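You operate a simulated robot arm through the tools that you are given. There is no shell and no other tool. Be economical: measure what you need, move in short steps, check, and stop when the job is done.

You run a simulated two-armed robot. Do the job below in one go: nothing can be reset, and whatever is moved stays where it is left.

## Task
Shut the source down: output off, then phase switches, then main switch.
Fine: all three phase switches.

Only the result counts: the job must be done as asked and must still hold three seconds after the hand-in. Knocking over, shifting, dropping, spilling or breaking anything else fails it.

## Robot
Two 7-joint arms with fingered hands on one trunk, on a base that drives. Base frame: it is fixed to the floor where the robot stands at the start and does not move with it; the origin is under the middle of the robot, x ahead of it, y to its left, z up. Readings come in mm, degrees, newtons and seconds.
The left shoulder is at the start at [80, 198, 1465], the right one opposite. With the tool pointing down near the work surface each hand reaches from about 500 to 760 mm from the robot's upright axis, wherever it stands, measured 20 degrees to its own side. Places, roughly: cabinet current knob [700, -100, 1300]; cabinet voltage knob [800, 0, 1300]; frequency knob [600, -200, 1300]; green switch [800, -100, 1200]; main switch [800, 0, 1000]; output off button [700, -200, 1000]; phase angle knob [500, -300, 1300]; rack fan switch [600, -200, 1200]; rack light switch [600, -300, 1200]; red switch [700, -100, 1200]; yellow switch [800, 0, 1200]. Payload 4 kg a hand.
The TCP of each hand is the grasp point between the finger pads, 26 mm short of the fingertips. In the tool frame z runs along the fingers and y along their closing line. Largest opening 132 mm; the body of the gripper starts 73 mm behind the TCP. The gripper is a hand of 4 fingers: y runs from the thumb to the fingers, the wrist lies at [0, 0, -239] in the tool frame.
Orientation is that of the tool frame in the base frame, as a unit quaternion [w, x, y, z]. With the fingers straight down and closing along the base's y, the tool's x points along the base's -x, its y along +y and its z along -z.

## Interface
- The arms move only by the tool arm_command. It takes "left_plan", "right_plan" or both (then of equal length, played together; a hand with none holds still); each is a list of rows, each a list of 6 numbers: the shift along the base's x, y, z in units of 250 mm (1.0 is 250 mm), then the turn, a rotation vector about the base's x, y, z in units of 120 degrees (1.0 is 120 degrees). In form: [[dx, dy, dz, ax, ay, az], ...]. A call has 1 to 12 rows; each row is the pose to reach, as a shift and turn from the pose commanded when the call began. A call with a number of a shift or a turn outside -1 to 1 is refused whole. Each row takes 0.2 s and may step no farther than 50 mm and 8.6 degrees from the row before; otherwise, the whole call is refused. A pose out of reach is approached as far as the arm can. The call stops where the force on the tool passes 60 N (or 10 N more than at its start, if that is more) or the arm is blocked; 0.2 s more then pass. In this call time passes only in rows, and 0.2 s behind the last. The reply holds the time, the measured pose of the TCP, the force on the tool along the base axes, the opening and the grip force, in the units named above and with some noise, with the torque about the TCP (base axes, N m) and any sound that the robot's microphone picked up.
- Cameras (640 x 400 px; columns grow to the right, rows downward): "scene" is now at [110.2, -13.4, 1624.8]; the picture's right is [-0.08, -1.00, 0.00], its down [-0.71, 0.06, -0.70] and it looks along [0.70, -0.06, -0.71] (base axes); focal length 260 px, centre (320, 200). "left" rides on the left gripper at [-68, 2, -97] in its tool frame; the picture's right is [-0.03, -1.00, 0.00], its down [0.82, -0.02, -0.58] and it looks along [0.58, -0.01, 0.82] (tool axes); focal length 270 px, centre (320, 200). "right" rides on the right gripper at [68, 2, -97] in its tool frame; the picture's right is [-0.03, 1.00, 0.00], its down [-0.82, -0.02, -0.58] and it looks along [-0.58, -0.01, 0.82] (tool axes); focal length 270 px, centre (320, 200). There is no depth. A picture from a camera that has moved, and an enlarged one, comes with that camera's place and axes in the base frame and with its lens. The place of the scene camera against the robot may be out by one fixed shift of up to 12 mm in any direction.
- capture(camera): a new picture of that camera. It takes no simulated time.
- lift_body(by): slides the trunk up (or, below 0, down) by that many mm; the arms and the scene camera ride with it, the base frame stays. It gives what a move gives, with no picture.
- drive_base(legs): drives the robot by 1 to 6 legs, each [ahead, left, turn to the left] in mm, mm and degrees, along the robot's own axes; the way and the turn of a leg run together, so that a leg with both is an arc; at most 1500 mm and 180 degrees a leg. The arms and the cameras ride along, it lands a little off, and it stops where it bumps. It gives what a move gives.
- move_fingers(finger1, finger2, finger3, thumb_bend, hand): sets how far each is bent, from 0 (flat) to 1 (curled in); at 0.3 the hand is open as for a grip, at 0.7 the pads meet at the TCP. One left out holds its place. A second passes; each finger stops where it meets its share of the squeeze, and holds until it gets a number again. It is the only way to open and close the hand. It gives what a move gives, with no picture; readings hold the bend of each and the force on the fingers (four entries, about 0 where the hand has none), thumb and palm.
- turn_head(pan, tilt): turns the head with the scene camera to pan (to the left, within 86 degrees either way) and tilt (down, from -29 to 69), counted from straight ahead of the robot. It gives what a move gives.
- inspect(camera, box): a new picture of the part [left, top, right, bottom] of that camera's present view, enlarged. It takes no simulated time.
- finish_job(): hands the job in; it is judged then, once.

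Work in short steps. Places have to be worked out from the pictures, the camera data and where the tool is seen: move nearer, look again, correct. Check each grasp and each placing, and mend what went wrong. You have 120 turns and 100 pictures in all, those below and enlarged ones among them. Open the grippers and draw the arms clear of the work before you hand the job in, unless the task says otherwise; then end with one line.

The tools are called by a JSON object that holds its "method" and its "body". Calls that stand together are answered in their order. arm_command: Moves the arms, as the interface text tells. Its arguments: {"type":"object","properties":{"left_plan":{"type":"array","items":{"type":"array","items":{"type":"number"}}},"right_plan":{"type":"array","items":{"type":"array","items":{"type":"number"}}}},"required":[]} The other tools are called the same way: lift_body (by) slides the trunk up or down; move_fingers (finger1, finger2, finger3, thumb_bend, hand) moves the fingers one by one; drive_base (legs) drives the base; turn_head (pan, tilt) turns the head that bears the scene camera; capture (camera) takes a picture; inspect (camera, box) takes an enlarged picture of a part of a camera's view; finish_job () hands the job in.

At the start:

```text
time: 0.0
left_tool_pos: [349.9, 165.9, 1000.2]
left_tcp_rot: [0.0, 0.0, 1.0, 0.0]
left_wrist_force: [0.1, 0.2, 0.2]
left_moment: [0.0, -0.01, 0.0]
left_gripper_width: 131.9
left_grasp_force: 0.1
left_shape: jaw
left_bend: [0.3, 0.3, 0.3, 0.3]
left_finger forces: [0.0, 0.0, 0.0, 0.0, 0.1, 0.0]
right_tool_pos: [363.3, -135.5, 1000.1]
right_tcp_rot: [0.0, 0.0, 1.0, 0.0]
right_wrist_force: [-1.1, -0.3, -0.3]
right_moment: [0.02, 0.03, -0.03]
right_gripper_width: 131.7
right_grasp_force: 0.1
right_shape: jaw
right_bend: [0.3, 0.3, 0.3, 0.3]
right_finger forces: [0.1, 0.0, 0.0, 0.1, 0.0, 0.1]
trunk travel left (down, up): [-775.0, 65.0]
robot x, y, heading: [3.0, 0.3, -0.2]
head pan, tilt: [-4.7, 45.5]
```

scene: 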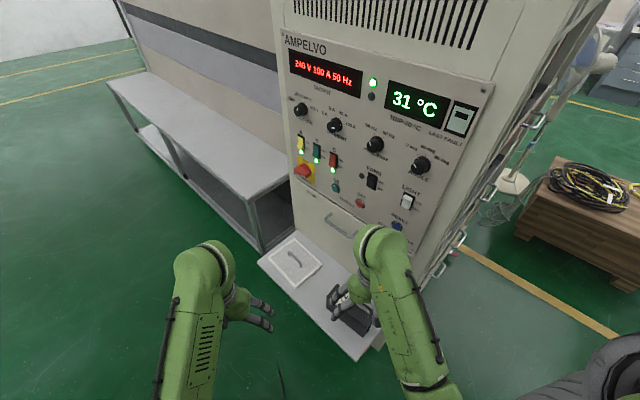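
right: 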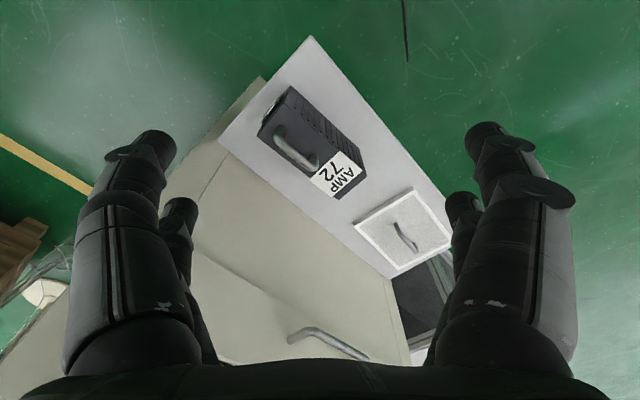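
left: 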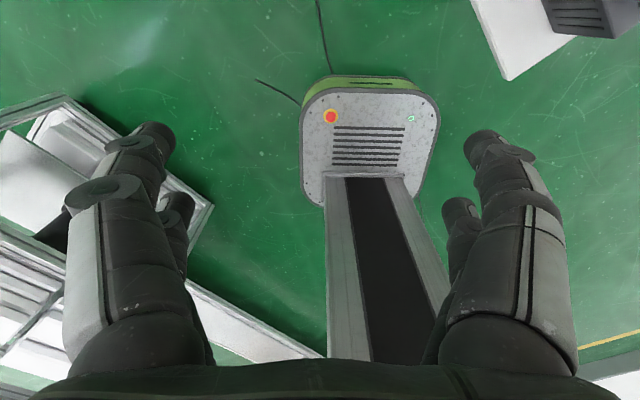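

The panel is visible ahead-right; I enlarge it to read the labels.

{"method": "inspect", "body": {"camera": "scene", "box": [270, 30, 500, 174]}}

{"method": "inspect", "body": {"camera": "scene", "box": [280, 120, 440, 220]}}

```text
2.78 times, centred on (385, 102) of scene
camera zoom: at [110.2, -13.4, 1624.8], right [-0.08, -1.0, 0.0], down [-0.71, 0.06, -0.7], along [0.7, -0.06, -0.71], focal length 723 px, centre (139, 472)
```

zoom: 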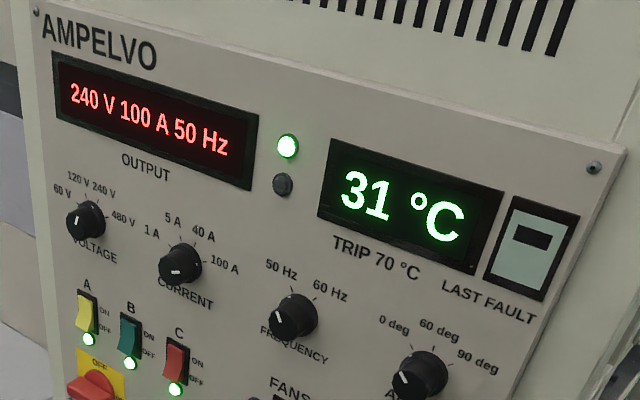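

```text
4.00 times, centred on (360, 170) of scene
camera zoom: at [110.2, -13.4, 1624.8], right [-0.08, -1.0, 0.0], down [-0.71, 0.06, -0.7], along [0.7, -0.06, -0.71], focal length 1042 px, centre (160, 320)
```

zoom: 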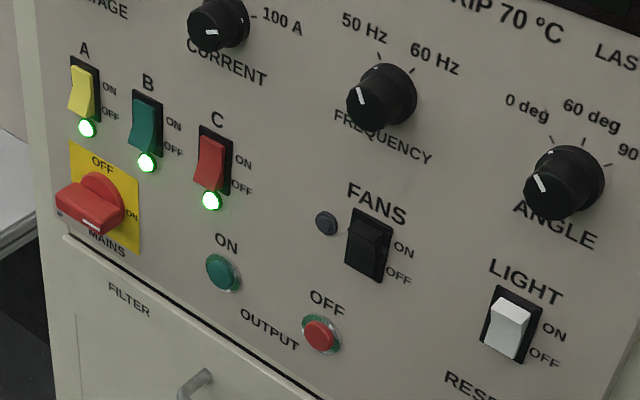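

The rays put the panel plane facing about heading -48.5°, with its shelf front running from (335,-155) to (752,213) at z 600. I drive left, then ahead, then turn to face it.

{"method": "drive_base", "body": {"legs": [[0, 373, 0], [312, 0, 0], [0, 0, -48.3]]}}

{"method": "turn_head", "body": {"pan": 0, "tilt": 40}}

{"method": "capture", "body": {"camera": "scene"}}

```text
time: 6.2
left_tool_pos: [675.7, 222.7, 999.8]
left_tcp_rot: [0.0, 0.402, 0.916, -0.001]
left_wrist_force: [-1.0, 0.4, 0.1]
left_moment: [-0.01, 0.0, 0.01]
left_gripper_width: 132.1
left_grasp_force: 0.0
left_shape: jaw
left_bend: [0.3, 0.3, 0.3, 0.3]
left_finger forces: [0.0, 0.0, 0.0, 0.1, 0.0, 0.0]
right_tool_pos: [462.9, 10.4, 999.3]
right_tcp_rot: [0.0, 0.401, 0.916, 0.0]
right_wrist_force: [0.9, 0.2, 0.2]
right_moment: [-0.02, 0.0, 0.0]
right_gripper_width: 131.6
right_grasp_force: 0.1
right_shape: jaw
right_bend: [0.3, 0.3, 0.3, 0.3]
right_finger forces: [0.1, 0.0, 0.0, 0.1, 0.1, 0.1]
trunk travel left (down, up): [-775.0, 65.0]
robot x, y, heading: [314.5, 368.0, -47.3]
head pan, tilt: [-4.7, 45.5]
```

```text
time: 6.9
left_tool_pos: [675.3, 224.4, 1001.2]
left_tcp_rot: [0.0, 0.401, 0.916, 0.0]
left_wrist_force: [0.2, 0.2, -0.5]
left_moment: [0.01, 0.01, -0.01]
left_gripper_width: 131.9
left_grasp_force: 0.0
left_shape: jaw
left_bend: [0.3, 0.3, 0.3, 0.3]
left_finger forces: [0.1, 0.0, 0.1, 0.1, 0.1, 0.1]
right_tool_pos: [462.9, 10.2, 999.3]
right_tcp_rot: [-0.001, 0.401, 0.916, 0.0]
right_wrist_force: [-0.2, -0.1, 0.6]
right_moment: [0.0, 0.03, 0.01]
right_gripper_width: 131.9
right_grasp_force: 0.1
right_shape: jaw
right_bend: [0.3, 0.3, 0.3, 0.3]
right_finger forces: [0.0, 0.0, 0.0, 0.0, 0.0, 0.1]
trunk travel left (down, up): [-775.0, 65.0]
robot x, y, heading: [316.2, 369.6, -47.2]
head pan, tilt: [0.0, 40.0]
```

```text
94 pictures are left
camera scene: at [392.4, 277.2, 1632.6], right [-0.73, -0.68, 0.0], down [-0.44, 0.47, -0.77], along [0.52, -0.56, -0.64], focal length 260 px, centre (320, 200)
```

scene: 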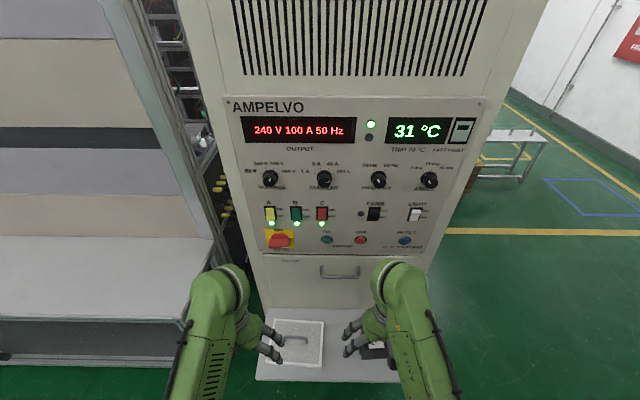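

Now nearly square to the panel. I enlarge the controls for exact pixel positions.

{"method": "inspect", "body": {"camera": "scene", "box": [250, 160, 346, 256]}}

{"method": "inspect", "body": {"camera": "scene", "box": [310, 190, 430, 265]}}

```text
4.17 times, centred on (298, 208) of scene
camera zoom: at [392.4, 277.2, 1632.6], right [-0.73, -0.68, 0.0], down [-0.44, 0.47, -0.77], along [0.52, -0.56, -0.64], focal length 1085 px, centre (412, 167)
```

zoom: 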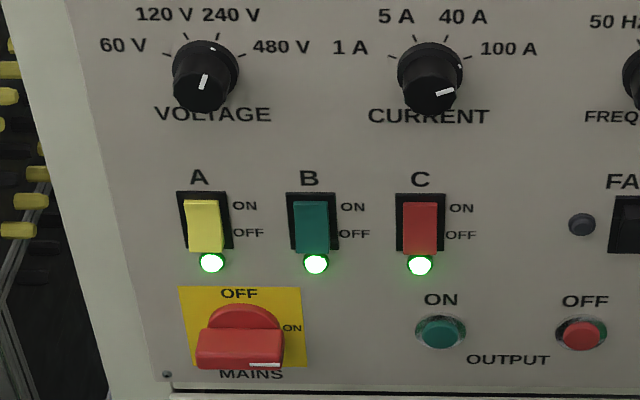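

```text
5.33 times, centred on (370, 228) of scene
camera zoom: at [392.4, 277.2, 1632.6], right [-0.73, -0.68, 0.0], down [-0.44, 0.47, -0.77], along [0.52, -0.56, -0.64], focal length 1389 px, centre (53, 53)
```

zoom: 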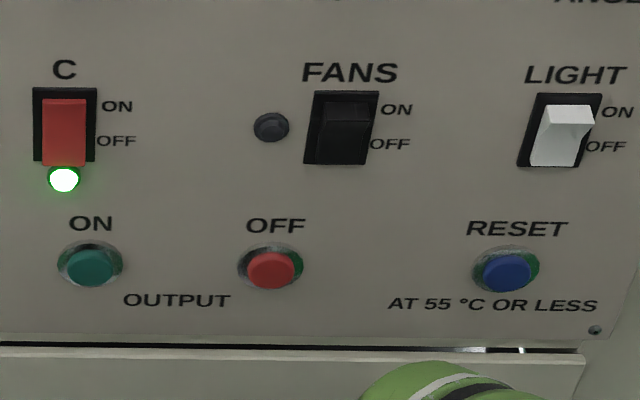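

Triangulated: output-off ≈ (653,-182,1043), A/B/C ≈ (846,-13)/(793,-59)/(739,-106) at z 1148, mains ≈ (836,-21,1044), and the panel normal points in at heading -48.8°. I shape both hands to a single extended finger and look.

{"method": "move_fingers", "body": {"hand": "right", "finger1": 1, "finger2": 0.5, "finger3": 1, "thumb_bend": 1}}

{"method": "capture", "body": {"camera": "right"}}

```text
time: 7.9
left_tool_pos: [674.6, 224.2, 1000.0]
left_tcp_rot: [0.0, 0.401, 0.916, 0.0]
left_wrist_force: [0.3, 0.2, 0.7]
left_moment: [0.0, -0.05, -0.01]
left_gripper_width: 132.0
left_grasp_force: 0.1
left_shape: jaw
left_bend: [0.3, 0.3, 0.3, 0.3]
left_finger forces: [0.0, 0.0, 0.1, 0.0, 0.0, 0.0]
right_tool_pos: [462.6, 9.2, 998.8]
right_tcp_rot: [-0.001, 0.401, 0.916, 0.0]
right_wrist_force: [0.1, 0.2, -0.1]
right_moment: [-0.02, 0.01, -0.02]
right_gripper_width: 6.5
right_grasp_force: 0.0
right_shape: fingers
right_bend: [0.94, 0.5, 1.0, 1.0]
right_finger forces: [0.0, 0.0, 0.1, 0.0, 0.1, 0.0]
trunk travel left (down, up): [-775.0, 65.0]
robot x, y, heading: [314.0, 369.9, -47.3]
head pan, tilt: [0.0, 40.0]
```

```text
91 pictures are left
camera right: at [417.0, 62.3, 1097.5], right [0.75, 0.66, 0.0], down [0.54, -0.61, 0.58], along [0.38, -0.43, -0.82], focal length 270 px, centre (320, 200)
```

right: 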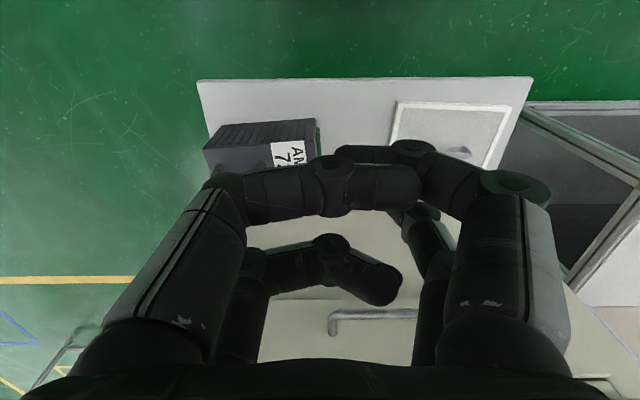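

It is unclear which digit is which, so I straighten finger2 and compare.

{"method": "move_fingers", "body": {"hand": "right", "finger2": 0.2}}

{"method": "capture", "body": {"camera": "right"}}

```text
time: 8.9
left_tool_pos: [674.4, 224.7, 1000.8]
left_tcp_rot: [0.0, 0.401, 0.916, 0.001]
left_wrist_force: [0.3, 0.2, 0.2]
left_moment: [0.0, -0.03, -0.01]
left_gripper_width: 132.1
left_grasp_force: 0.0
left_shape: jaw
left_bend: [0.3, 0.3, 0.3, 0.3]
left_finger forces: [0.0, 0.0, 0.1, 0.0, 0.0, 0.0]
right_tool_pos: [462.7, 10.1, 998.4]
right_tcp_rot: [0.0, 0.401, 0.916, -0.001]
right_wrist_force: [-0.5, 0.0, -0.2]
right_moment: [-0.01, -0.02, 0.0]
right_gripper_width: 6.3
right_grasp_force: 0.0
right_shape: fingers
right_bend: [0.96, 0.2, 1.0, 1.0]
right_finger forces: [0.0, 0.0, 0.0, 0.0, 0.1, 0.1]
trunk travel left (down, up): [-775.0, 65.0]
robot x, y, heading: [313.0, 364.8, -47.3]
head pan, tilt: [0.0, 40.0]
```

```text
90 pictures are left
camera right: at [417.0, 62.4, 1097.5], right [0.75, 0.66, 0.0], down [0.54, -0.61, 0.58], along [0.38, -0.43, -0.82], focal length 270 px, centre (320, 200)
```

right: 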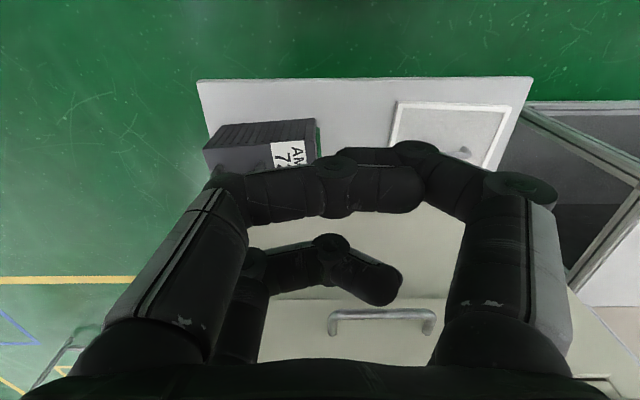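

Finger2 is the rear one on the +y side. I set it half bent and swing the right hand to point at the panel with a standoff of about 120 mm from the OFF button.

{"method": "move_fingers", "body": {"hand": "right", "finger2": 0.5}}

{"method": "arm_command", "body": {"right_plan": [[0.022, -0.034, 0.007, -0.046, -0.042, 0], [0.043, -0.068, 0.014, -0.092, -0.085, 0], [0.065, -0.102, 0.021, -0.138, -0.127, 0], [0.087, -0.136, 0.028, -0.184, -0.17, 0], [0.108, -0.17, 0.035, -0.23, -0.212, 0], [0.13, -0.204, 0.042, -0.276, -0.255, 0], [0.152, -0.238, 0.049, -0.321, -0.297, 0], [0.173, -0.272, 0.056, -0.367, -0.339, 0], [0.195, -0.306, 0.063, -0.413, -0.382, 0], [0.217, -0.34, 0.07, -0.459, -0.424, 0], [0.238, -0.374, 0.077, -0.505, -0.467, 0], [0.26, -0.408, 0.084, -0.551, -0.509, 0]]}}

{"method": "capture", "body": {"camera": "scene"}}

{"method": "capture", "body": {"camera": "right"}}

```text
time: 9.9
left_tool_pos: [673.1, 224.1, 1000.3]
left_tcp_rot: [0.0, 0.402, 0.916, 0.0]
left_wrist_force: [-0.1, -0.3, -0.3]
left_moment: [-0.01, 0.01, 0.02]
left_gripper_width: 131.8
left_grasp_force: 0.2
left_shape: jaw
left_bend: [0.3, 0.3, 0.3, 0.3]
left_finger forces: [0.0, 0.0, 0.0, 0.0, 0.0, 0.1]
right_tool_pos: [462.2, 10.4, 1000.4]
right_tcp_rot: [0.0, 0.401, 0.916, 0.0]
right_wrist_force: [0.5, 0.8, 0.0]
right_moment: [0.0, -0.02, -0.02]
right_gripper_width: 5.9
right_grasp_force: 0.1
right_shape: fingers
right_bend: [0.96, 0.5, 1.0, 1.0]
right_finger forces: [0.0, 0.1, 0.1, 0.0, 0.1, 0.1]
trunk travel left (down, up): [-775.0, 65.0]
robot x, y, heading: [313.3, 368.2, -47.3]
head pan, tilt: [0.0, 40.0]
```

```text
time: 12.5
left_tool_pos: [674.5, 224.2, 999.7]
left_tcp_rot: [-0.001, 0.402, 0.916, 0.0]
left_wrist_force: [-0.6, -0.8, -0.4]
left_moment: [-0.02, 0.0, -0.03]
left_gripper_width: 131.9
left_grasp_force: 0.0
left_shape: jaw
left_bend: [0.3, 0.3, 0.3, 0.3]
left_finger forces: [0.0, 0.0, 0.0, 0.0, 0.1, 0.0]
right_tool_pos: [527.7, -91.8, 1021.9]
right_tcp_rot: [0.642, 0.286, 0.653, -0.281]
right_wrist_force: [0.7, 0.9, 0.2]
right_moment: [0.03, 0.02, -0.01]
right_gripper_width: 6.2
right_grasp_force: 0.1
right_shape: fingers
right_bend: [0.96, 0.5, 1.0, 1.0]
right_finger forces: [0.1, 0.0, 0.0, 0.1, 0.1, 0.0]
trunk travel left (down, up): [-775.0, 65.0]
robot x, y, heading: [317.0, 368.0, -47.5]
head pan, tilt: [0.0, 40.0]
```

```text
89 pictures are left
camera scene: at [393.0, 276.5, 1632.6], right [-0.73, -0.68, 0.0], down [-0.44, 0.47, -0.77], along [0.52, -0.56, -0.64], focal length 260 px, centre (320, 200)
```

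scene: 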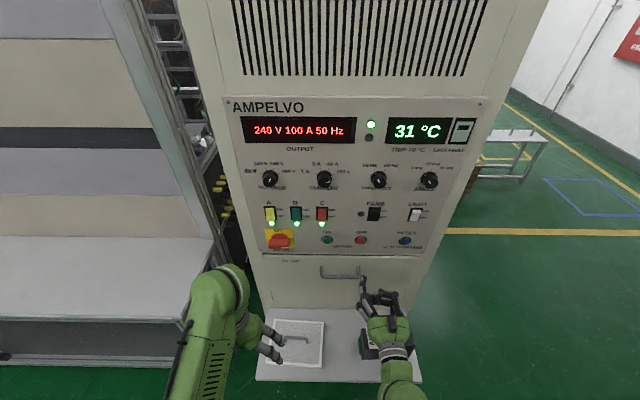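

```text
88 pictures are left
camera right: at [462.0, -18.1, 955.2], right [0.74, 0.68, 0.03], down [-0.4, 0.4, 0.83], along [0.55, -0.62, 0.56], focal length 270 px, centre (320, 200)
```

right: 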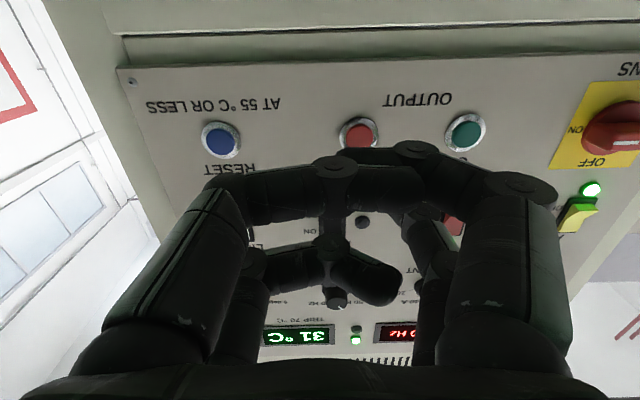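

The wrist view confirms the OFF button at about (655,-180,1045). I enlarge the scene view to locate the extended fingertip.

{"method": "inspect", "body": {"camera": "scene", "box": [320, 260, 440, 335]}}

```text
5.33 times, centred on (380, 298) of scene
camera zoom: at [393.0, 276.5, 1632.6], right [-0.73, -0.68, 0.0], down [-0.44, 0.47, -0.77], along [0.52, -0.56, -0.64], focal length 1389 px, centre (0, -320)
```

zoom: 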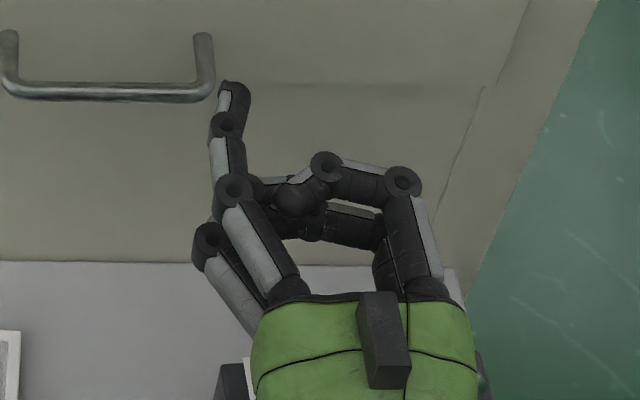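

The fingertip is at about +36 lateral and +29 ahead of the TCP, level with the button column. I advance 90 mm along the normal and look.

{"method": "arm_command", "body": {"right_plan": [[0.079, -0.09, 0, 0, 0, 0], [0.158, -0.18, 0, 0, 0, 0], [0.237, -0.271, 0, 0, 0, 0]]}}

{"method": "inspect", "body": {"camera": "scene", "box": [310, 215, 430, 290]}}

{"method": "capture", "body": {"camera": "right"}}

```text
time: 13.3
left_tool_pos: [675.1, 223.4, 999.5]
left_tcp_rot: [0.0, 0.402, 0.916, 0.0]
left_wrist_force: [-0.2, 0.4, 0.3]
left_moment: [0.04, 0.03, -0.03]
left_gripper_width: 131.9
left_grasp_force: 0.0
left_shape: jaw
left_bend: [0.3, 0.3, 0.3, 0.3]
left_finger forces: [0.0, 0.0, 0.0, 0.0, 0.0, 0.0]
right_tool_pos: [586.7, -160.6, 1019.6]
right_tcp_rot: [0.648, 0.283, 0.648, -0.283]
right_wrist_force: [0.5, 0.4, -0.2]
right_moment: [-0.01, 0.01, 0.0]
right_gripper_width: 6.0
right_grasp_force: 0.0
right_shape: fingers
right_bend: [0.96, 0.5, 1.0, 1.0]
right_finger forces: [0.0, 0.0, 0.0, 0.0, 0.1, 0.0]
trunk travel left (down, up): [-775.0, 65.0]
robot x, y, heading: [314.2, 370.5, -47.5]
head pan, tilt: [0.0, 40.0]
```

```text
5.33 times, centred on (370, 252) of scene
camera zoom: at [392.9, 276.4, 1632.6], right [-0.73, -0.68, 0.0], down [-0.44, 0.47, -0.77], along [0.52, -0.56, -0.64], focal length 1389 px, centre (53, -80)
```

zoom: 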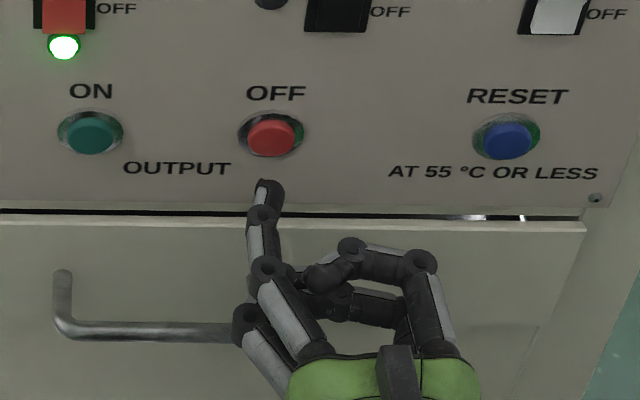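

```text
85 pictures are left
camera right: at [522.2, -86.8, 952.2], right [0.73, 0.68, 0.02], down [-0.41, 0.41, 0.82], along [0.54, -0.61, 0.58], focal length 270 px, centre (320, 200)
```

right: 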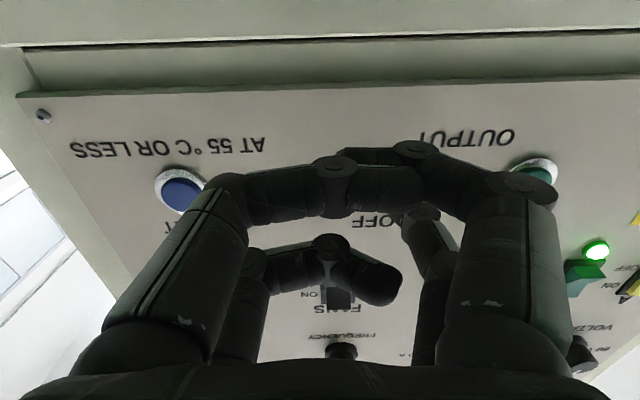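

Alignment is on. I press slowly: 24 mm in, then 3 mm rows up to 42 mm, stopping on force.

{"method": "arm_command", "body": {"right_plan": [[0.0316, -0.0361, 0, 0, 0, 0], [0.0632, -0.0722, 0, 0, 0, 0], [0.0711, -0.0812, 0, 0, 0, 0], [0.079, -0.0902, 0, 0, 0, 0], [0.0869, -0.0992, 0, 0, 0, 0], [0.0948, -0.1082, 0, 0, 0, 0], [0.1027, -0.1173, 0, 0, 0, 0]]}}

{"method": "inspect", "body": {"camera": "scene", "box": [230, 100, 470, 250]}}

```text
time: 14.9
left_tool_pos: [672.9, 228.1, 1000.4]
left_tcp_rot: [0.002, 0.401, 0.916, -0.001]
left_wrist_force: [-0.4, 1.6, 0.6]
left_moment: [-0.02, 0.01, -0.02]
left_gripper_width: 132.0
left_grasp_force: 0.0
left_shape: jaw
left_bend: [0.3, 0.3, 0.3, 0.3]
left_finger forces: [0.0, 0.0, 0.1, 0.0, 0.0, 0.1]
right_tool_pos: [609.6, -185.7, 1021.4]
right_tcp_rot: [0.649, 0.283, 0.647, -0.284]
right_wrist_force: [-19.7, 26.9, -10.0]
right_moment: [-0.74, -0.07, 1.47]
right_gripper_width: 6.2
right_grasp_force: 16.5
right_shape: fingers
right_bend: [0.96, 0.77, 1.0, 1.0]
right_finger forces: [0.1, 32.9, 0.0, 0.0, 0.0, 0.1]
trunk travel left (down, up): [-775.0, 65.0]
robot x, y, heading: [313.6, 366.9, -47.3]
head pan, tilt: [0.0, 40.0]
heard: click
```

```text
2.67 times, centred on (350, 175) of scene
camera zoom: at [387.9, 283.2, 1633.1], right [-0.73, -0.68, 0.0], down [-0.43, 0.47, -0.77], along [0.52, -0.57, -0.64], focal length 694 px, centre (240, 267)
```

zoom: 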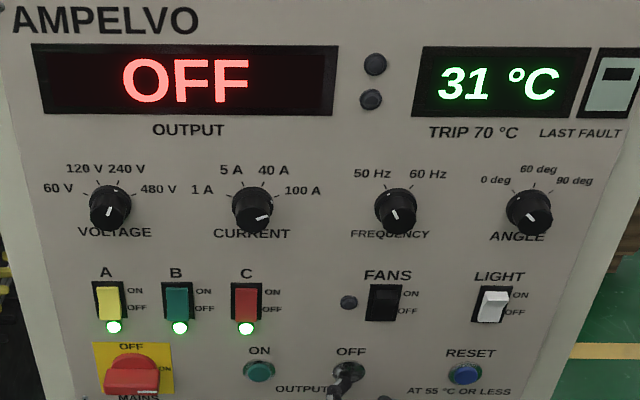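

Output reads OFF and I heard the click. I retract the right hand 110 mm and restore the finger bend.

{"method": "arm_command", "body": {"right_plan": [[-0.1, 0.114, 0, 0, 0, 0], [-0.2, 0.228, 0, 0, 0, 0], [-0.29, 0.331, 0, 0, 0, 0]]}}

{"method": "move_fingers", "body": {"hand": "right", "finger2": 0.5}}

{"method": "inspect", "body": {"camera": "scene", "box": [230, 190, 360, 260]}}

```text
time: 15.7
left_tool_pos: [673.1, 224.7, 1000.4]
left_tcp_rot: [0.001, 0.401, 0.916, -0.001]
left_wrist_force: [0.6, 0.0, 0.3]
left_moment: [-0.01, 0.02, 0.01]
left_gripper_width: 131.7
left_grasp_force: 0.0
left_shape: jaw
left_bend: [0.3, 0.3, 0.3, 0.3]
left_finger forces: [0.0, 0.0, 0.1, 0.0, 0.0, 0.0]
right_tool_pos: [540.9, -105.2, 1023.6]
right_tcp_rot: [0.649, 0.283, 0.646, -0.284]
right_wrist_force: [-0.3, -0.5, -0.3]
right_moment: [0.02, -0.04, 0.01]
right_gripper_width: 5.8
right_grasp_force: 0.0
right_shape: fingers
right_bend: [0.96, 0.5, 1.0, 1.0]
right_finger forces: [0.1, 0.0, 0.0, 0.0, 0.0, 0.1]
trunk travel left (down, up): [-775.0, 65.0]
robot x, y, heading: [312.5, 367.5, -47.0]
head pan, tilt: [0.0, 40.0]
```

```text
time: 16.7
left_tool_pos: [675.0, 223.9, 999.2]
left_tcp_rot: [0.0, 0.402, 0.916, 0.0]
left_wrist_force: [0.5, -0.8, -0.2]
left_moment: [0.0, 0.0, -0.04]
left_gripper_width: 131.9
left_grasp_force: 0.0
left_shape: jaw
left_bend: [0.3, 0.3, 0.3, 0.3]
left_finger forces: [0.0, 0.1, 0.0, 0.0, 0.1, 0.0]
right_tool_pos: [540.9, -106.5, 1021.7]
right_tcp_rot: [0.648, 0.284, 0.647, -0.284]
right_wrist_force: [0.3, -0.5, 0.6]
right_moment: [0.01, 0.01, -0.04]
right_gripper_width: 5.6
right_grasp_force: 0.1
right_shape: fingers
right_bend: [0.96, 0.5, 1.0, 1.0]
right_finger forces: [0.1, 0.1, 0.1, 0.0, 0.1, 0.0]
trunk travel left (down, up): [-775.0, 65.0]
robot x, y, heading: [314.5, 369.0, -47.3]
head pan, tilt: [0.0, 40.0]
```

```text
4.92 times, centred on (295, 225) of scene
camera zoom: at [392.4, 277.0, 1632.6], right [-0.73, -0.68, 0.0], down [-0.44, 0.47, -0.77], along [0.52, -0.56, -0.64], focal length 1282 px, centre (443, 77)
```

zoom: 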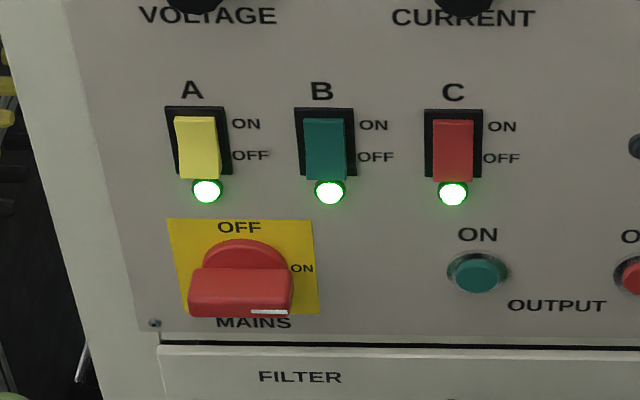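

Next is phase C: I aim the fingertip at the lower half of its rocker (z ≈ 1132), moving across and up, then forward to about 60 mm standoff.

{"method": "arm_command", "body": {"right_plan": [[0.085, 0.075, 0.088, 0, 0, 0], [0.17, 0.15, 0.176, 0, 0, 0], [0.255, 0.225, 0.264, 0, 0, 0], [0.341, 0.299, 0.352, 0, 0, 0], [0.447, 0.179, 0.352, 0, 0, 0]]}}

{"method": "inspect", "body": {"camera": "scene", "box": [260, 190, 380, 265]}}

{"method": "capture", "body": {"camera": "right"}}

```text
time: 17.9
left_tool_pos: [675.6, 223.0, 999.3]
left_tcp_rot: [-0.002, 0.401, 0.916, 0.001]
left_wrist_force: [-0.4, -0.7, 0.6]
left_moment: [-0.02, 0.02, -0.01]
left_gripper_width: 131.7
left_grasp_force: 0.0
left_shape: jaw
left_bend: [0.3, 0.3, 0.3, 0.3]
left_finger forces: [0.1, 0.1, 0.1, 0.0, 0.0, 0.1]
right_tool_pos: [653.4, -61.6, 1107.6]
right_tcp_rot: [0.647, 0.284, 0.649, -0.282]
right_wrist_force: [0.3, -0.1, 0.4]
right_moment: [0.02, 0.0, -0.03]
right_gripper_width: 6.1
right_grasp_force: 0.1
right_shape: fingers
right_bend: [0.96, 0.5, 1.0, 1.0]
right_finger forces: [0.0, 0.1, 0.0, 0.0, 0.0, 0.1]
trunk travel left (down, up): [-775.0, 65.0]
robot x, y, heading: [311.7, 366.3, -47.2]
head pan, tilt: [0.0, 40.0]
```

```text
5.33 times, centred on (320, 228) of scene
camera zoom: at [394.3, 276.2, 1632.5], right [-0.73, -0.68, 0.0], down [-0.44, 0.47, -0.77], along [0.52, -0.56, -0.64], focal length 1389 px, centre (320, 53)
```

zoom: 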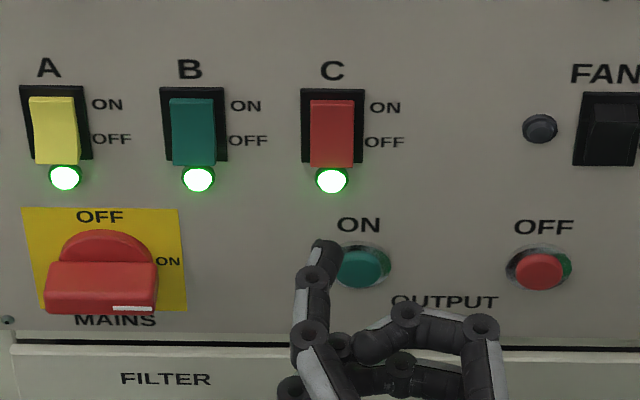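

```text
81 pictures are left
camera right: at [588.4, 10.9, 1040.5], right [0.73, 0.68, 0.03], down [-0.41, 0.41, 0.82], along [0.54, -0.61, 0.58], focal length 270 px, centre (320, 200)
```

right: 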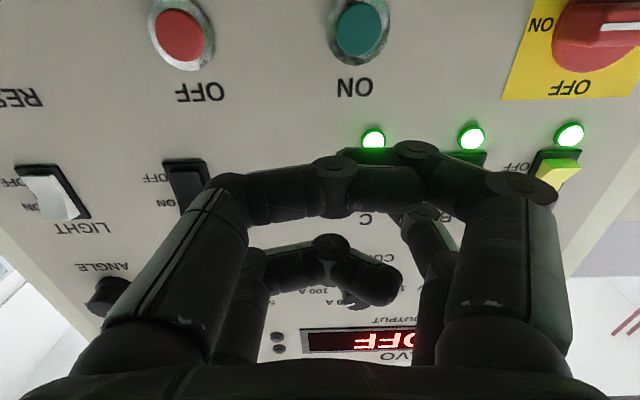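

The predicted contact would be slightly low, so I raise 7 mm and then press C slowly.

{"method": "arm_command", "body": {"right_plan": [[0.0, 0.0, 0.028, 0, 0, 0], [0.0527, -0.0602, 0.028, 0, 0, 0], [0.1054, -0.1203, 0.028, 0, 0, 0], [0.116, -0.1324, 0.028, 0, 0, 0], [0.1265, -0.1444, 0.028, 0, 0, 0], [0.137, -0.1564, 0.028, 0, 0, 0], [0.1476, -0.1684, 0.028, 0, 0, 0], [0.158, -0.1805, 0.028, 0, 0, 0], [0.1687, -0.1925, 0.028, 0, 0, 0], [0.179, -0.2045, 0.028, 0, 0, 0]]}}

{"method": "inspect", "body": {"camera": "scene", "box": [260, 190, 380, 265]}}

```text
time: 20.1
left_tool_pos: [674.0, 226.0, 1000.5]
left_tcp_rot: [0.0, 0.401, 0.916, -0.001]
left_wrist_force: [-0.1, -0.3, 0.1]
left_moment: [-0.01, -0.05, -0.01]
left_gripper_width: 132.1
left_grasp_force: 0.1
left_shape: jaw
left_bend: [0.3, 0.3, 0.3, 0.3]
left_finger forces: [0.0, 0.0, 0.1, 0.0, 0.0, 0.0]
right_tool_pos: [696.3, -109.1, 1119.3]
right_tcp_rot: [0.65, 0.282, 0.646, -0.284]
right_wrist_force: [-12.8, 21.8, -10.3]
right_moment: [-0.64, 0.11, 1.04]
right_gripper_width: 5.8
right_grasp_force: 12.8
right_shape: fingers
right_bend: [0.96, 0.86, 1.0, 1.0]
right_finger forces: [0.0, 25.8, 0.1, 0.1, 0.0, 0.1]
trunk travel left (down, up): [-775.0, 65.0]
robot x, y, heading: [313.3, 365.7, -47.4]
head pan, tilt: [0.0, 40.0]
```

```text
5.33 times, centred on (320, 228) of scene
camera zoom: at [391.5, 281.3, 1633.0], right [-0.73, -0.68, 0.0], down [-0.44, 0.47, -0.77], along [0.52, -0.56, -0.64], focal length 1389 px, centre (320, 53)
```

zoom: 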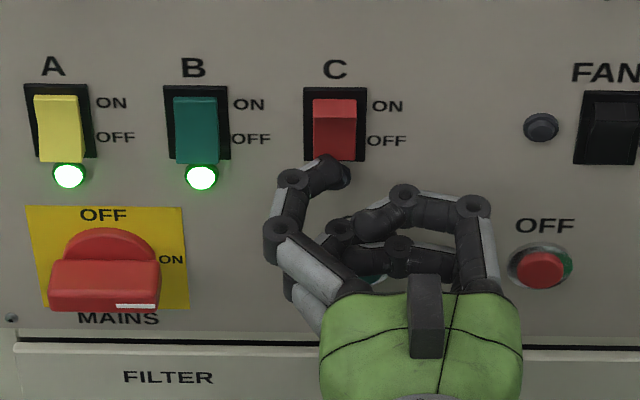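

C's rocker has flipped to OFF (upper half now out). I retract and verify its lamp.

{"method": "arm_command", "body": {"right_plan": [[-0.09, 0.1023, 0, 0, 0, 0], [-0.18, 0.2045, 0, 0, 0, 0], [-0.21, 0.2395, 0, 0, 0, 0]]}}

{"method": "move_fingers", "body": {"hand": "right", "finger2": 0.5}}

{"method": "inspect", "body": {"camera": "scene", "box": [260, 190, 380, 265]}}

```text
time: 20.9
left_tool_pos: [674.4, 224.8, 1000.6]
left_tcp_rot: [0.0, 0.402, 0.916, 0.0]
left_wrist_force: [-0.1, 0.2, -1.6]
left_moment: [0.01, 0.02, -0.01]
left_gripper_width: 132.0
left_grasp_force: 0.1
left_shape: jaw
left_bend: [0.3, 0.3, 0.3, 0.3]
left_finger forces: [0.0, 0.1, 0.0, 0.0, 0.0, 0.1]
right_tool_pos: [643.7, -51.6, 1118.0]
right_tcp_rot: [0.648, 0.284, 0.648, -0.284]
right_wrist_force: [0.1, -0.4, -0.1]
right_moment: [0.01, 0.03, -0.02]
right_gripper_width: 6.2
right_grasp_force: 0.0
right_shape: fingers
right_bend: [0.96, 0.5, 1.0, 1.0]
right_finger forces: [0.0, 0.1, 0.0, 0.1, 0.0, 0.0]
trunk travel left (down, up): [-775.0, 65.0]
robot x, y, heading: [314.1, 366.6, -47.5]
head pan, tilt: [0.0, 40.0]
```

```text
time: 21.9
left_tool_pos: [673.5, 224.0, 1000.7]
left_tcp_rot: [0.0, 0.401, 0.916, 0.001]
left_wrist_force: [-0.8, 0.9, -0.2]
left_moment: [0.0, -0.03, -0.02]
left_gripper_width: 131.9
left_grasp_force: 0.0
left_shape: jaw
left_bend: [0.3, 0.3, 0.3, 0.3]
left_finger forces: [0.1, 0.0, 0.0, 0.0, 0.0, 0.1]
right_tool_pos: [642.9, -53.9, 1116.5]
right_tcp_rot: [0.648, 0.283, 0.648, -0.283]
right_wrist_force: [0.0, 0.4, 0.4]
right_moment: [0.0, 0.0, -0.01]
right_gripper_width: 5.8
right_grasp_force: 0.0
right_shape: fingers
right_bend: [0.96, 0.5, 1.0, 1.0]
right_finger forces: [0.0, 0.0, 0.0, 0.0, 0.0, 0.0]
trunk travel left (down, up): [-775.0, 65.0]
robot x, y, heading: [318.3, 368.8, -47.4]
head pan, tilt: [0.0, 40.0]
```

```text
5.33 times, centred on (320, 228) of scene
camera zoom: at [392.2, 277.2, 1632.7], right [-0.73, -0.68, 0.0], down [-0.44, 0.47, -0.77], along [0.52, -0.56, -0.64], focal length 1389 px, centre (320, 53)
```

zoom: 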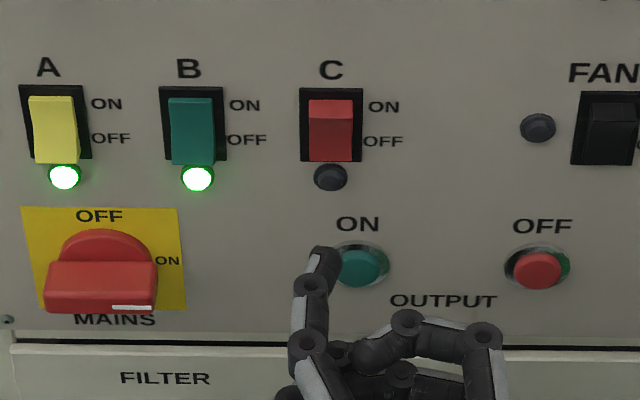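

C is off with its lamp out. The left hand would be in the way for B and A, so I first shift it 130 mm to the left.

{"method": "arm_command", "body": {"left_plan": [[0.13, 0.114, 0, 0, 0, 0], [0.26, 0.228, 0, 0, 0, 0], [0.391, 0.343, 0, 0, 0, 0]]}}

{"method": "arm_command", "body": {"right_plan": [[0.107, 0.094, 0.004, 0, 0, 0], [0.2136, 0.187, 0.004, 0, 0, 0], [0.3, 0.088, 0.004, 0, 0, 0]]}}

{"method": "inspect", "body": {"camera": "scene", "box": [230, 190, 350, 265]}}

```text
time: 22.8
left_tool_pos: [731.2, 261.5, 994.1]
left_tcp_rot: [-0.009, 0.497, 0.868, 0.001]
left_wrist_force: [-0.4, -0.3, -0.6]
left_moment: [0.01, 0.01, -0.01]
left_gripper_width: 132.0
left_grasp_force: 0.2
left_shape: jaw
left_bend: [0.3, 0.3, 0.3, 0.3]
left_finger forces: [0.0, 0.0, 0.0, 0.0, 0.0, 0.0]
right_tool_pos: [643.5, -53.2, 1115.6]
right_tcp_rot: [0.647, 0.284, 0.648, -0.284]
right_wrist_force: [0.4, -0.1, -0.4]
right_moment: [-0.04, 0.0, 0.05]
right_gripper_width: 6.0
right_grasp_force: 0.0
right_shape: fingers
right_bend: [0.96, 0.5, 1.0, 1.0]
right_finger forces: [0.0, 0.0, 0.1, 0.0, 0.0, 0.0]
trunk travel left (down, up): [-775.0, 65.0]
robot x, y, heading: [313.6, 370.1, -47.0]
head pan, tilt: [0.0, 40.0]
stopped in row 3 (left hand): the arm was blocked; the commanded pose is now the measured one
```

```text
time: 23.6
left_tool_pos: [732.0, 260.9, 997.5]
left_tcp_rot: [-0.007, 0.496, 0.868, 0.002]
left_wrist_force: [0.2, 1.0, 0.9]
left_moment: [0.01, 0.03, -0.01]
left_gripper_width: 131.7
left_grasp_force: 0.1
left_shape: jaw
left_bend: [0.3, 0.3, 0.3, 0.3]
left_finger forces: [0.0, 0.0, 0.1, 0.1, 0.0, 0.1]
right_tool_pos: [721.1, -32.0, 1116.5]
right_tcp_rot: [0.648, 0.283, 0.648, -0.284]
right_wrist_force: [0.4, -0.6, 0.5]
right_moment: [0.01, 0.03, -0.02]
right_gripper_width: 6.3
right_grasp_force: 0.0
right_shape: fingers
right_bend: [0.96, 0.5, 1.0, 1.0]
right_finger forces: [0.0, 0.0, 0.0, 0.0, 0.0, 0.0]
trunk travel left (down, up): [-775.0, 65.0]
robot x, y, heading: [316.2, 366.9, -47.2]
head pan, tilt: [0.0, 40.0]
```

```text
5.33 times, centred on (290, 228) of scene
camera zoom: at [393.0, 276.2, 1632.3], right [-0.73, -0.68, 0.0], down [-0.44, 0.47, -0.77], along [0.52, -0.56, -0.64], focal length 1389 px, centre (480, 53)
```

zoom: 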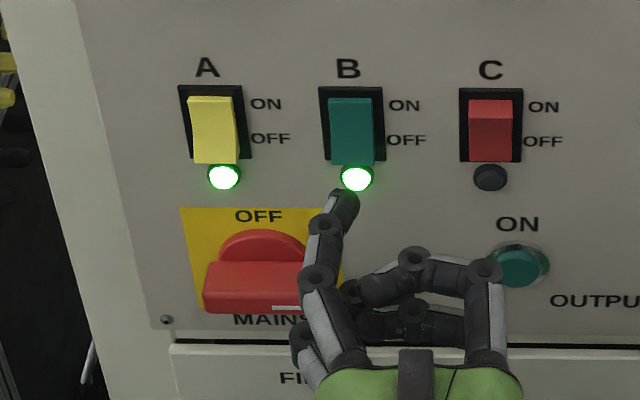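

The left hand stopped at a joint limit (no force) and is clear enough. The right fingertip is lined up with B's lower half, so I press.

{"method": "arm_command", "body": {"right_plan": [[0.0527, -0.0602, 0, 0, 0, 0], [0.0632, -0.0722, 0, 0, 0, 0], [0.0738, -0.0842, 0, 0, 0, 0], [0.0843, -0.0962, 0, 0, 0, 0], [0.0949, -0.1083, 0, 0, 0, 0], [0.1054, -0.1203, 0, 0, 0, 0], [0.116, -0.1324, 0, 0, 0, 0], [0.124, -0.1414, 0, 0, 0, 0]]}}

{"method": "inspect", "body": {"camera": "scene", "box": [230, 190, 350, 265]}}

```text
time: 25.4
left_tool_pos: [732.2, 262.8, 997.9]
left_tcp_rot: [-0.007, 0.497, 0.868, -0.001]
left_wrist_force: [-0.3, 0.2, 1.0]
left_moment: [0.0, -0.01, 0.01]
left_gripper_width: 131.8
left_grasp_force: 0.0
left_shape: jaw
left_bend: [0.3, 0.3, 0.3, 0.3]
left_finger forces: [0.0, 0.0, 0.1, 0.0, 0.1, 0.0]
right_tool_pos: [750.7, -63.9, 1121.4]
right_tcp_rot: [0.65, 0.283, 0.645, -0.285]
right_wrist_force: [-9.7, 17.3, -8.9]
right_moment: [-0.6, 0.09, 0.84]
right_gripper_width: 6.1
right_grasp_force: 10.2
right_shape: fingers
right_bend: [0.96, 0.88, 1.0, 1.0]
right_finger forces: [0.0, 20.4, 0.0, 0.1, 0.0, 0.0]
trunk travel left (down, up): [-775.0, 65.0]
robot x, y, heading: [313.9, 366.7, -47.3]
head pan, tilt: [0.0, 40.0]
```

```text
5.33 times, centred on (290, 228) of scene
camera zoom: at [391.4, 281.4, 1633.0], right [-0.73, -0.68, 0.0], down [-0.44, 0.47, -0.77], along [0.52, -0.56, -0.64], focal length 1389 px, centre (480, 53)
```

zoom: 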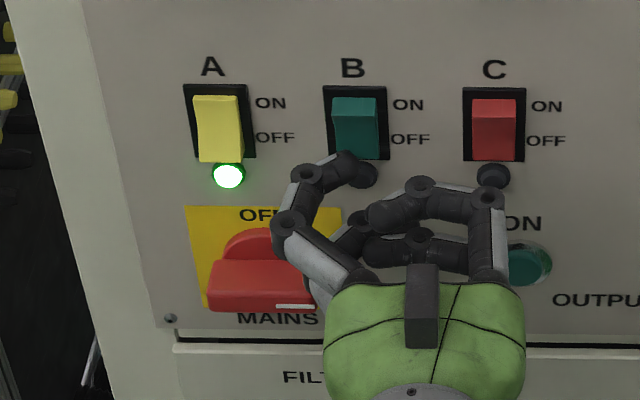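

B is off (lamp dark). I retract, then drive 80 mm to the left so the right hand can reach A without nearing the left hand.

{"method": "arm_command", "body": {"right_plan": [[-0.09, 0.1023, 0, 0, 0, 0], [-0.18, 0.2045, 0, 0, 0, 0], [-0.27, 0.307, 0, 0, 0, 0]]}}

{"method": "move_fingers", "body": {"hand": "right", "finger2": 0.5}}

{"method": "drive_base", "body": {"legs": [[0, 80, -1]]}}

{"method": "inspect", "body": {"camera": "scene", "box": [260, 180, 404, 270]}}

```text
time: 26.1
left_tool_pos: [732.2, 263.0, 996.5]
left_tcp_rot: [-0.007, 0.495, 0.869, 0.0]
left_wrist_force: [-0.4, 0.1, -0.7]
left_moment: [0.0, -0.02, -0.01]
left_gripper_width: 131.9
left_grasp_force: 0.2
left_shape: jaw
left_bend: [0.3, 0.3, 0.3, 0.3]
left_finger forces: [0.1, 0.0, 0.1, 0.1, 0.0, 0.0]
right_tool_pos: [682.9, 12.2, 1120.3]
right_tcp_rot: [0.648, 0.283, 0.648, -0.283]
right_wrist_force: [-0.7, 1.1, 0.7]
right_moment: [-0.01, 0.0, -0.01]
right_gripper_width: 6.0
right_grasp_force: 0.0
right_shape: fingers
right_bend: [0.96, 0.5, 1.0, 1.0]
right_finger forces: [0.1, 0.0, 0.0, 0.1, 0.0, 0.0]
trunk travel left (down, up): [-775.0, 65.0]
robot x, y, heading: [316.5, 368.3, -47.4]
head pan, tilt: [0.0, 40.0]
```

```text
time: 27.1
left_tool_pos: [733.7, 261.4, 997.4]
left_tcp_rot: [-0.008, 0.497, 0.868, 0.001]
left_wrist_force: [-0.4, -0.9, -0.5]
left_moment: [-0.03, 0.0, 0.01]
left_gripper_width: 131.8
left_grasp_force: 0.1
left_shape: jaw
left_bend: [0.3, 0.3, 0.3, 0.3]
left_finger forces: [0.0, 0.1, 0.0, 0.1, 0.0, 0.0]
right_tool_pos: [683.5, 9.9, 1121.1]
right_tcp_rot: [0.648, 0.283, 0.648, -0.284]
right_wrist_force: [1.4, -0.1, -0.9]
right_moment: [0.01, 0.01, -0.01]
right_gripper_width: 6.1
right_grasp_force: 0.1
right_shape: fingers
right_bend: [0.96, 0.5, 1.0, 1.0]
right_finger forces: [0.0, 0.1, 0.0, 0.0, 0.0, 0.0]
trunk travel left (down, up): [-775.0, 65.0]
robot x, y, heading: [315.3, 368.7, -47.2]
head pan, tilt: [0.0, 40.0]
```

```text
time: 28.2
left_tool_pos: [783.2, 302.8, 999.8]
left_tcp_rot: [-0.006, 0.504, 0.863, 0.005]
left_wrist_force: [-0.3, -0.5, 0.9]
left_moment: [0.02, -0.02, 0.03]
left_gripper_width: 132.1
left_grasp_force: 0.0
left_shape: jaw
left_bend: [0.3, 0.3, 0.3, 0.3]
left_finger forces: [0.0, 0.0, 0.1, 0.0, 0.1, 0.0]
right_tool_pos: [731.8, 51.8, 1119.4]
right_tcp_rot: [0.647, 0.292, 0.644, -0.286]
right_wrist_force: [-0.6, 0.2, -0.3]
right_moment: [0.01, -0.03, 0.08]
right_gripper_width: 5.9
right_grasp_force: 0.0
right_shape: fingers
right_bend: [0.96, 0.5, 1.0, 1.0]
right_finger forces: [0.0, 0.1, 0.0, 0.0, 0.0, 0.0]
trunk travel left (down, up): [-775.0, 65.0]
robot x, y, heading: [372.9, 428.1, -48.4]
head pan, tilt: [0.0, 40.0]
```

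```text
4.44 times, centred on (332, 225) of scene
camera zoom: at [439.7, 320.4, 1632.6], right [-0.75, -0.67, -0.01], down [-0.42, 0.48, -0.77], along [0.51, -0.57, -0.64], focal length 1157 px, centre (267, 89)
```

zoom: 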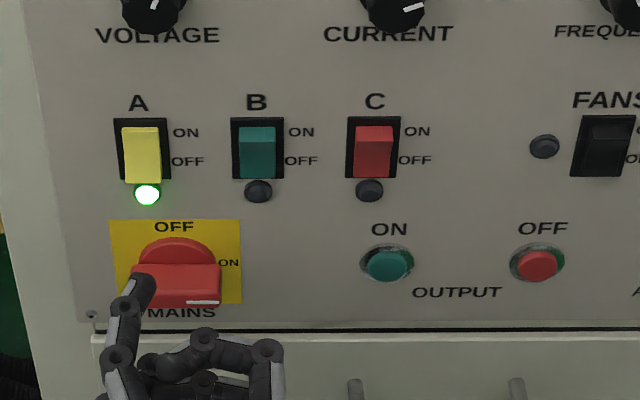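

All lamps match. The fingertip needs about 6 mm left for A, so I approach and press A's lower half.

{"method": "arm_command", "body": {"right_plan": [[0.1235, -0.1044, -0.01, 0, 0, 0], [0.213, -0.2066, -0.01, 0, 0, 0], [0.2235, -0.2186, -0.01, 0, 0, 0], [0.234, -0.2307, -0.01, 0, 0, 0], [0.2446, -0.2427, -0.01, 0, 0, 0], [0.2551, -0.2547, -0.01, 0, 0, 0], [0.2657, -0.2668, -0.01, 0, 0, 0], [0.2762, -0.2788, -0.01, 0, 0, 0], [0.2868, -0.2908, -0.01, 0, 0, 0]]}}

{"method": "inspect", "body": {"camera": "scene", "box": [260, 180, 404, 270]}}

```text
time: 30.2
left_tool_pos: [787.0, 304.0, 998.2]
left_tcp_rot: [-0.007, 0.505, 0.863, 0.001]
left_wrist_force: [0.3, -1.0, -0.5]
left_moment: [-0.01, 0.02, -0.01]
left_gripper_width: 132.0
left_grasp_force: 0.1
left_shape: jaw
left_bend: [0.3, 0.3, 0.3, 0.3]
left_finger forces: [0.1, 0.0, 0.1, 0.1, 0.1, 0.0]
right_tool_pos: [806.0, -18.8, 1120.4]
right_tcp_rot: [0.647, 0.291, 0.642, -0.29]
right_wrist_force: [-9.5, 5.8, 0.5]
right_moment: [-0.09, -0.14, 0.25]
right_gripper_width: 6.2
right_grasp_force: 4.8
right_shape: fingers
right_bend: [0.96, 0.83, 1.0, 1.0]
right_finger forces: [0.1, 10.2, 0.0, 0.0, 0.0, 0.0]
trunk travel left (down, up): [-775.0, 65.0]
robot x, y, heading: [371.2, 422.8, -48.3]
head pan, tilt: [0.0, 40.0]
```

```text
4.44 times, centred on (332, 225) of scene
camera zoom: at [446.6, 326.2, 1632.9], right [-0.75, -0.66, 0.0], down [-0.43, 0.48, -0.77], along [0.51, -0.57, -0.64], focal length 1157 px, centre (267, 89)
```

zoom: 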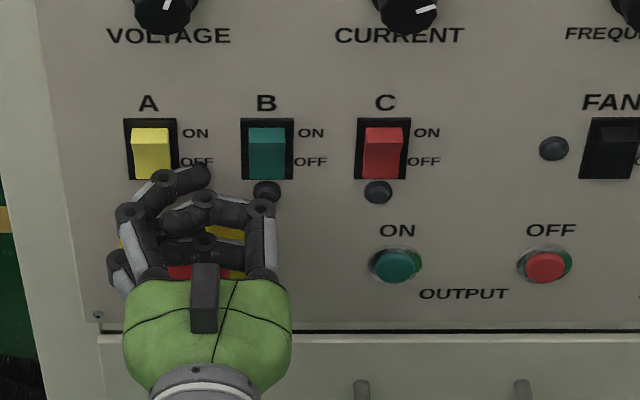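

A looks flipped too. I retract 110 mm and verify all lamps.

{"method": "arm_command", "body": {"right_plan": [[-0.09, 0.1023, 0, 0, 0, 0], [-0.19, 0.216, 0, 0, 0, 0], [-0.29, 0.331, 0, 0, 0, 0]]}}

{"method": "inspect", "body": {"camera": "scene", "box": [240, 110, 480, 260]}}

{"method": "inspect", "body": {"camera": "scene", "box": [260, 200, 356, 260]}}

{"method": "capture", "body": {"camera": "right"}}

```text
time: 31.0
left_tool_pos: [787.8, 306.3, 998.6]
left_tcp_rot: [-0.006, 0.503, 0.864, 0.001]
left_wrist_force: [0.1, -0.1, 0.7]
left_moment: [0.0, -0.01, 0.0]
left_gripper_width: 132.0
left_grasp_force: 0.0
left_shape: jaw
left_bend: [0.3, 0.3, 0.3, 0.3]
left_finger forces: [0.0, 0.0, 0.0, 0.0, 0.0, 0.1]
right_tool_pos: [734.0, 67.0, 1118.0]
right_tcp_rot: [0.645, 0.289, 0.645, -0.289]
right_wrist_force: [0.1, -0.9, -0.1]
right_moment: [0.01, 0.0, 0.01]
right_gripper_width: 6.1
right_grasp_force: 0.1
right_shape: fingers
right_bend: [0.96, 0.5, 1.0, 1.0]
right_finger forces: [0.1, 0.0, 0.1, 0.0, 0.1, 0.0]
trunk travel left (down, up): [-775.0, 65.0]
robot x, y, heading: [373.0, 422.7, -48.3]
head pan, tilt: [0.0, 40.0]
```

```text
2.67 times, centred on (360, 185) of scene
camera zoom: at [446.8, 328.5, 1632.8], right [-0.75, -0.67, 0.0], down [-0.43, 0.48, -0.77], along [0.51, -0.57, -0.64], focal length 694 px, centre (213, 240)
```

zoom: 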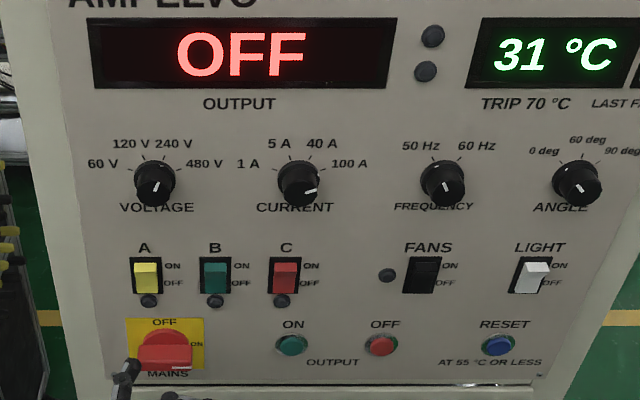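

```text
6.67 times, centred on (308, 230) of scene
camera zoom: at [446.8, 328.5, 1632.8], right [-0.75, -0.67, 0.0], down [-0.43, 0.48, -0.77], along [0.51, -0.57, -0.64], focal length 1736 px, centre (400, 0)
```

zoom: 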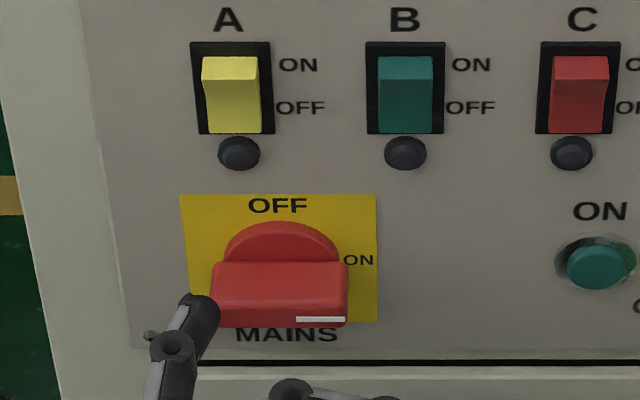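

```text
72 pictures are left
camera right: at [670.5, 140.1, 1050.1], right [0.75, 0.67, 0.03], down [-0.4, 0.42, 0.82], along [0.53, -0.62, 0.58], focal length 270 px, centre (320, 200)
```

right: 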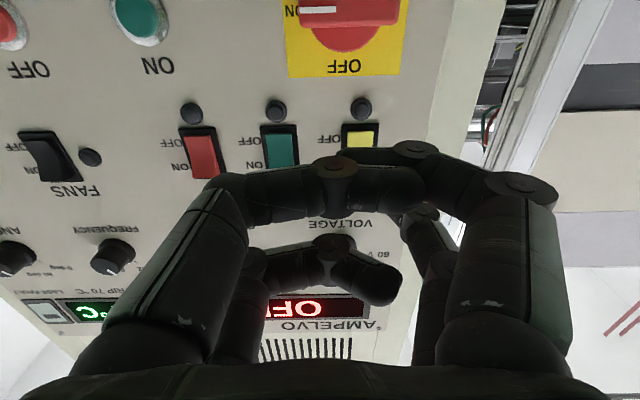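

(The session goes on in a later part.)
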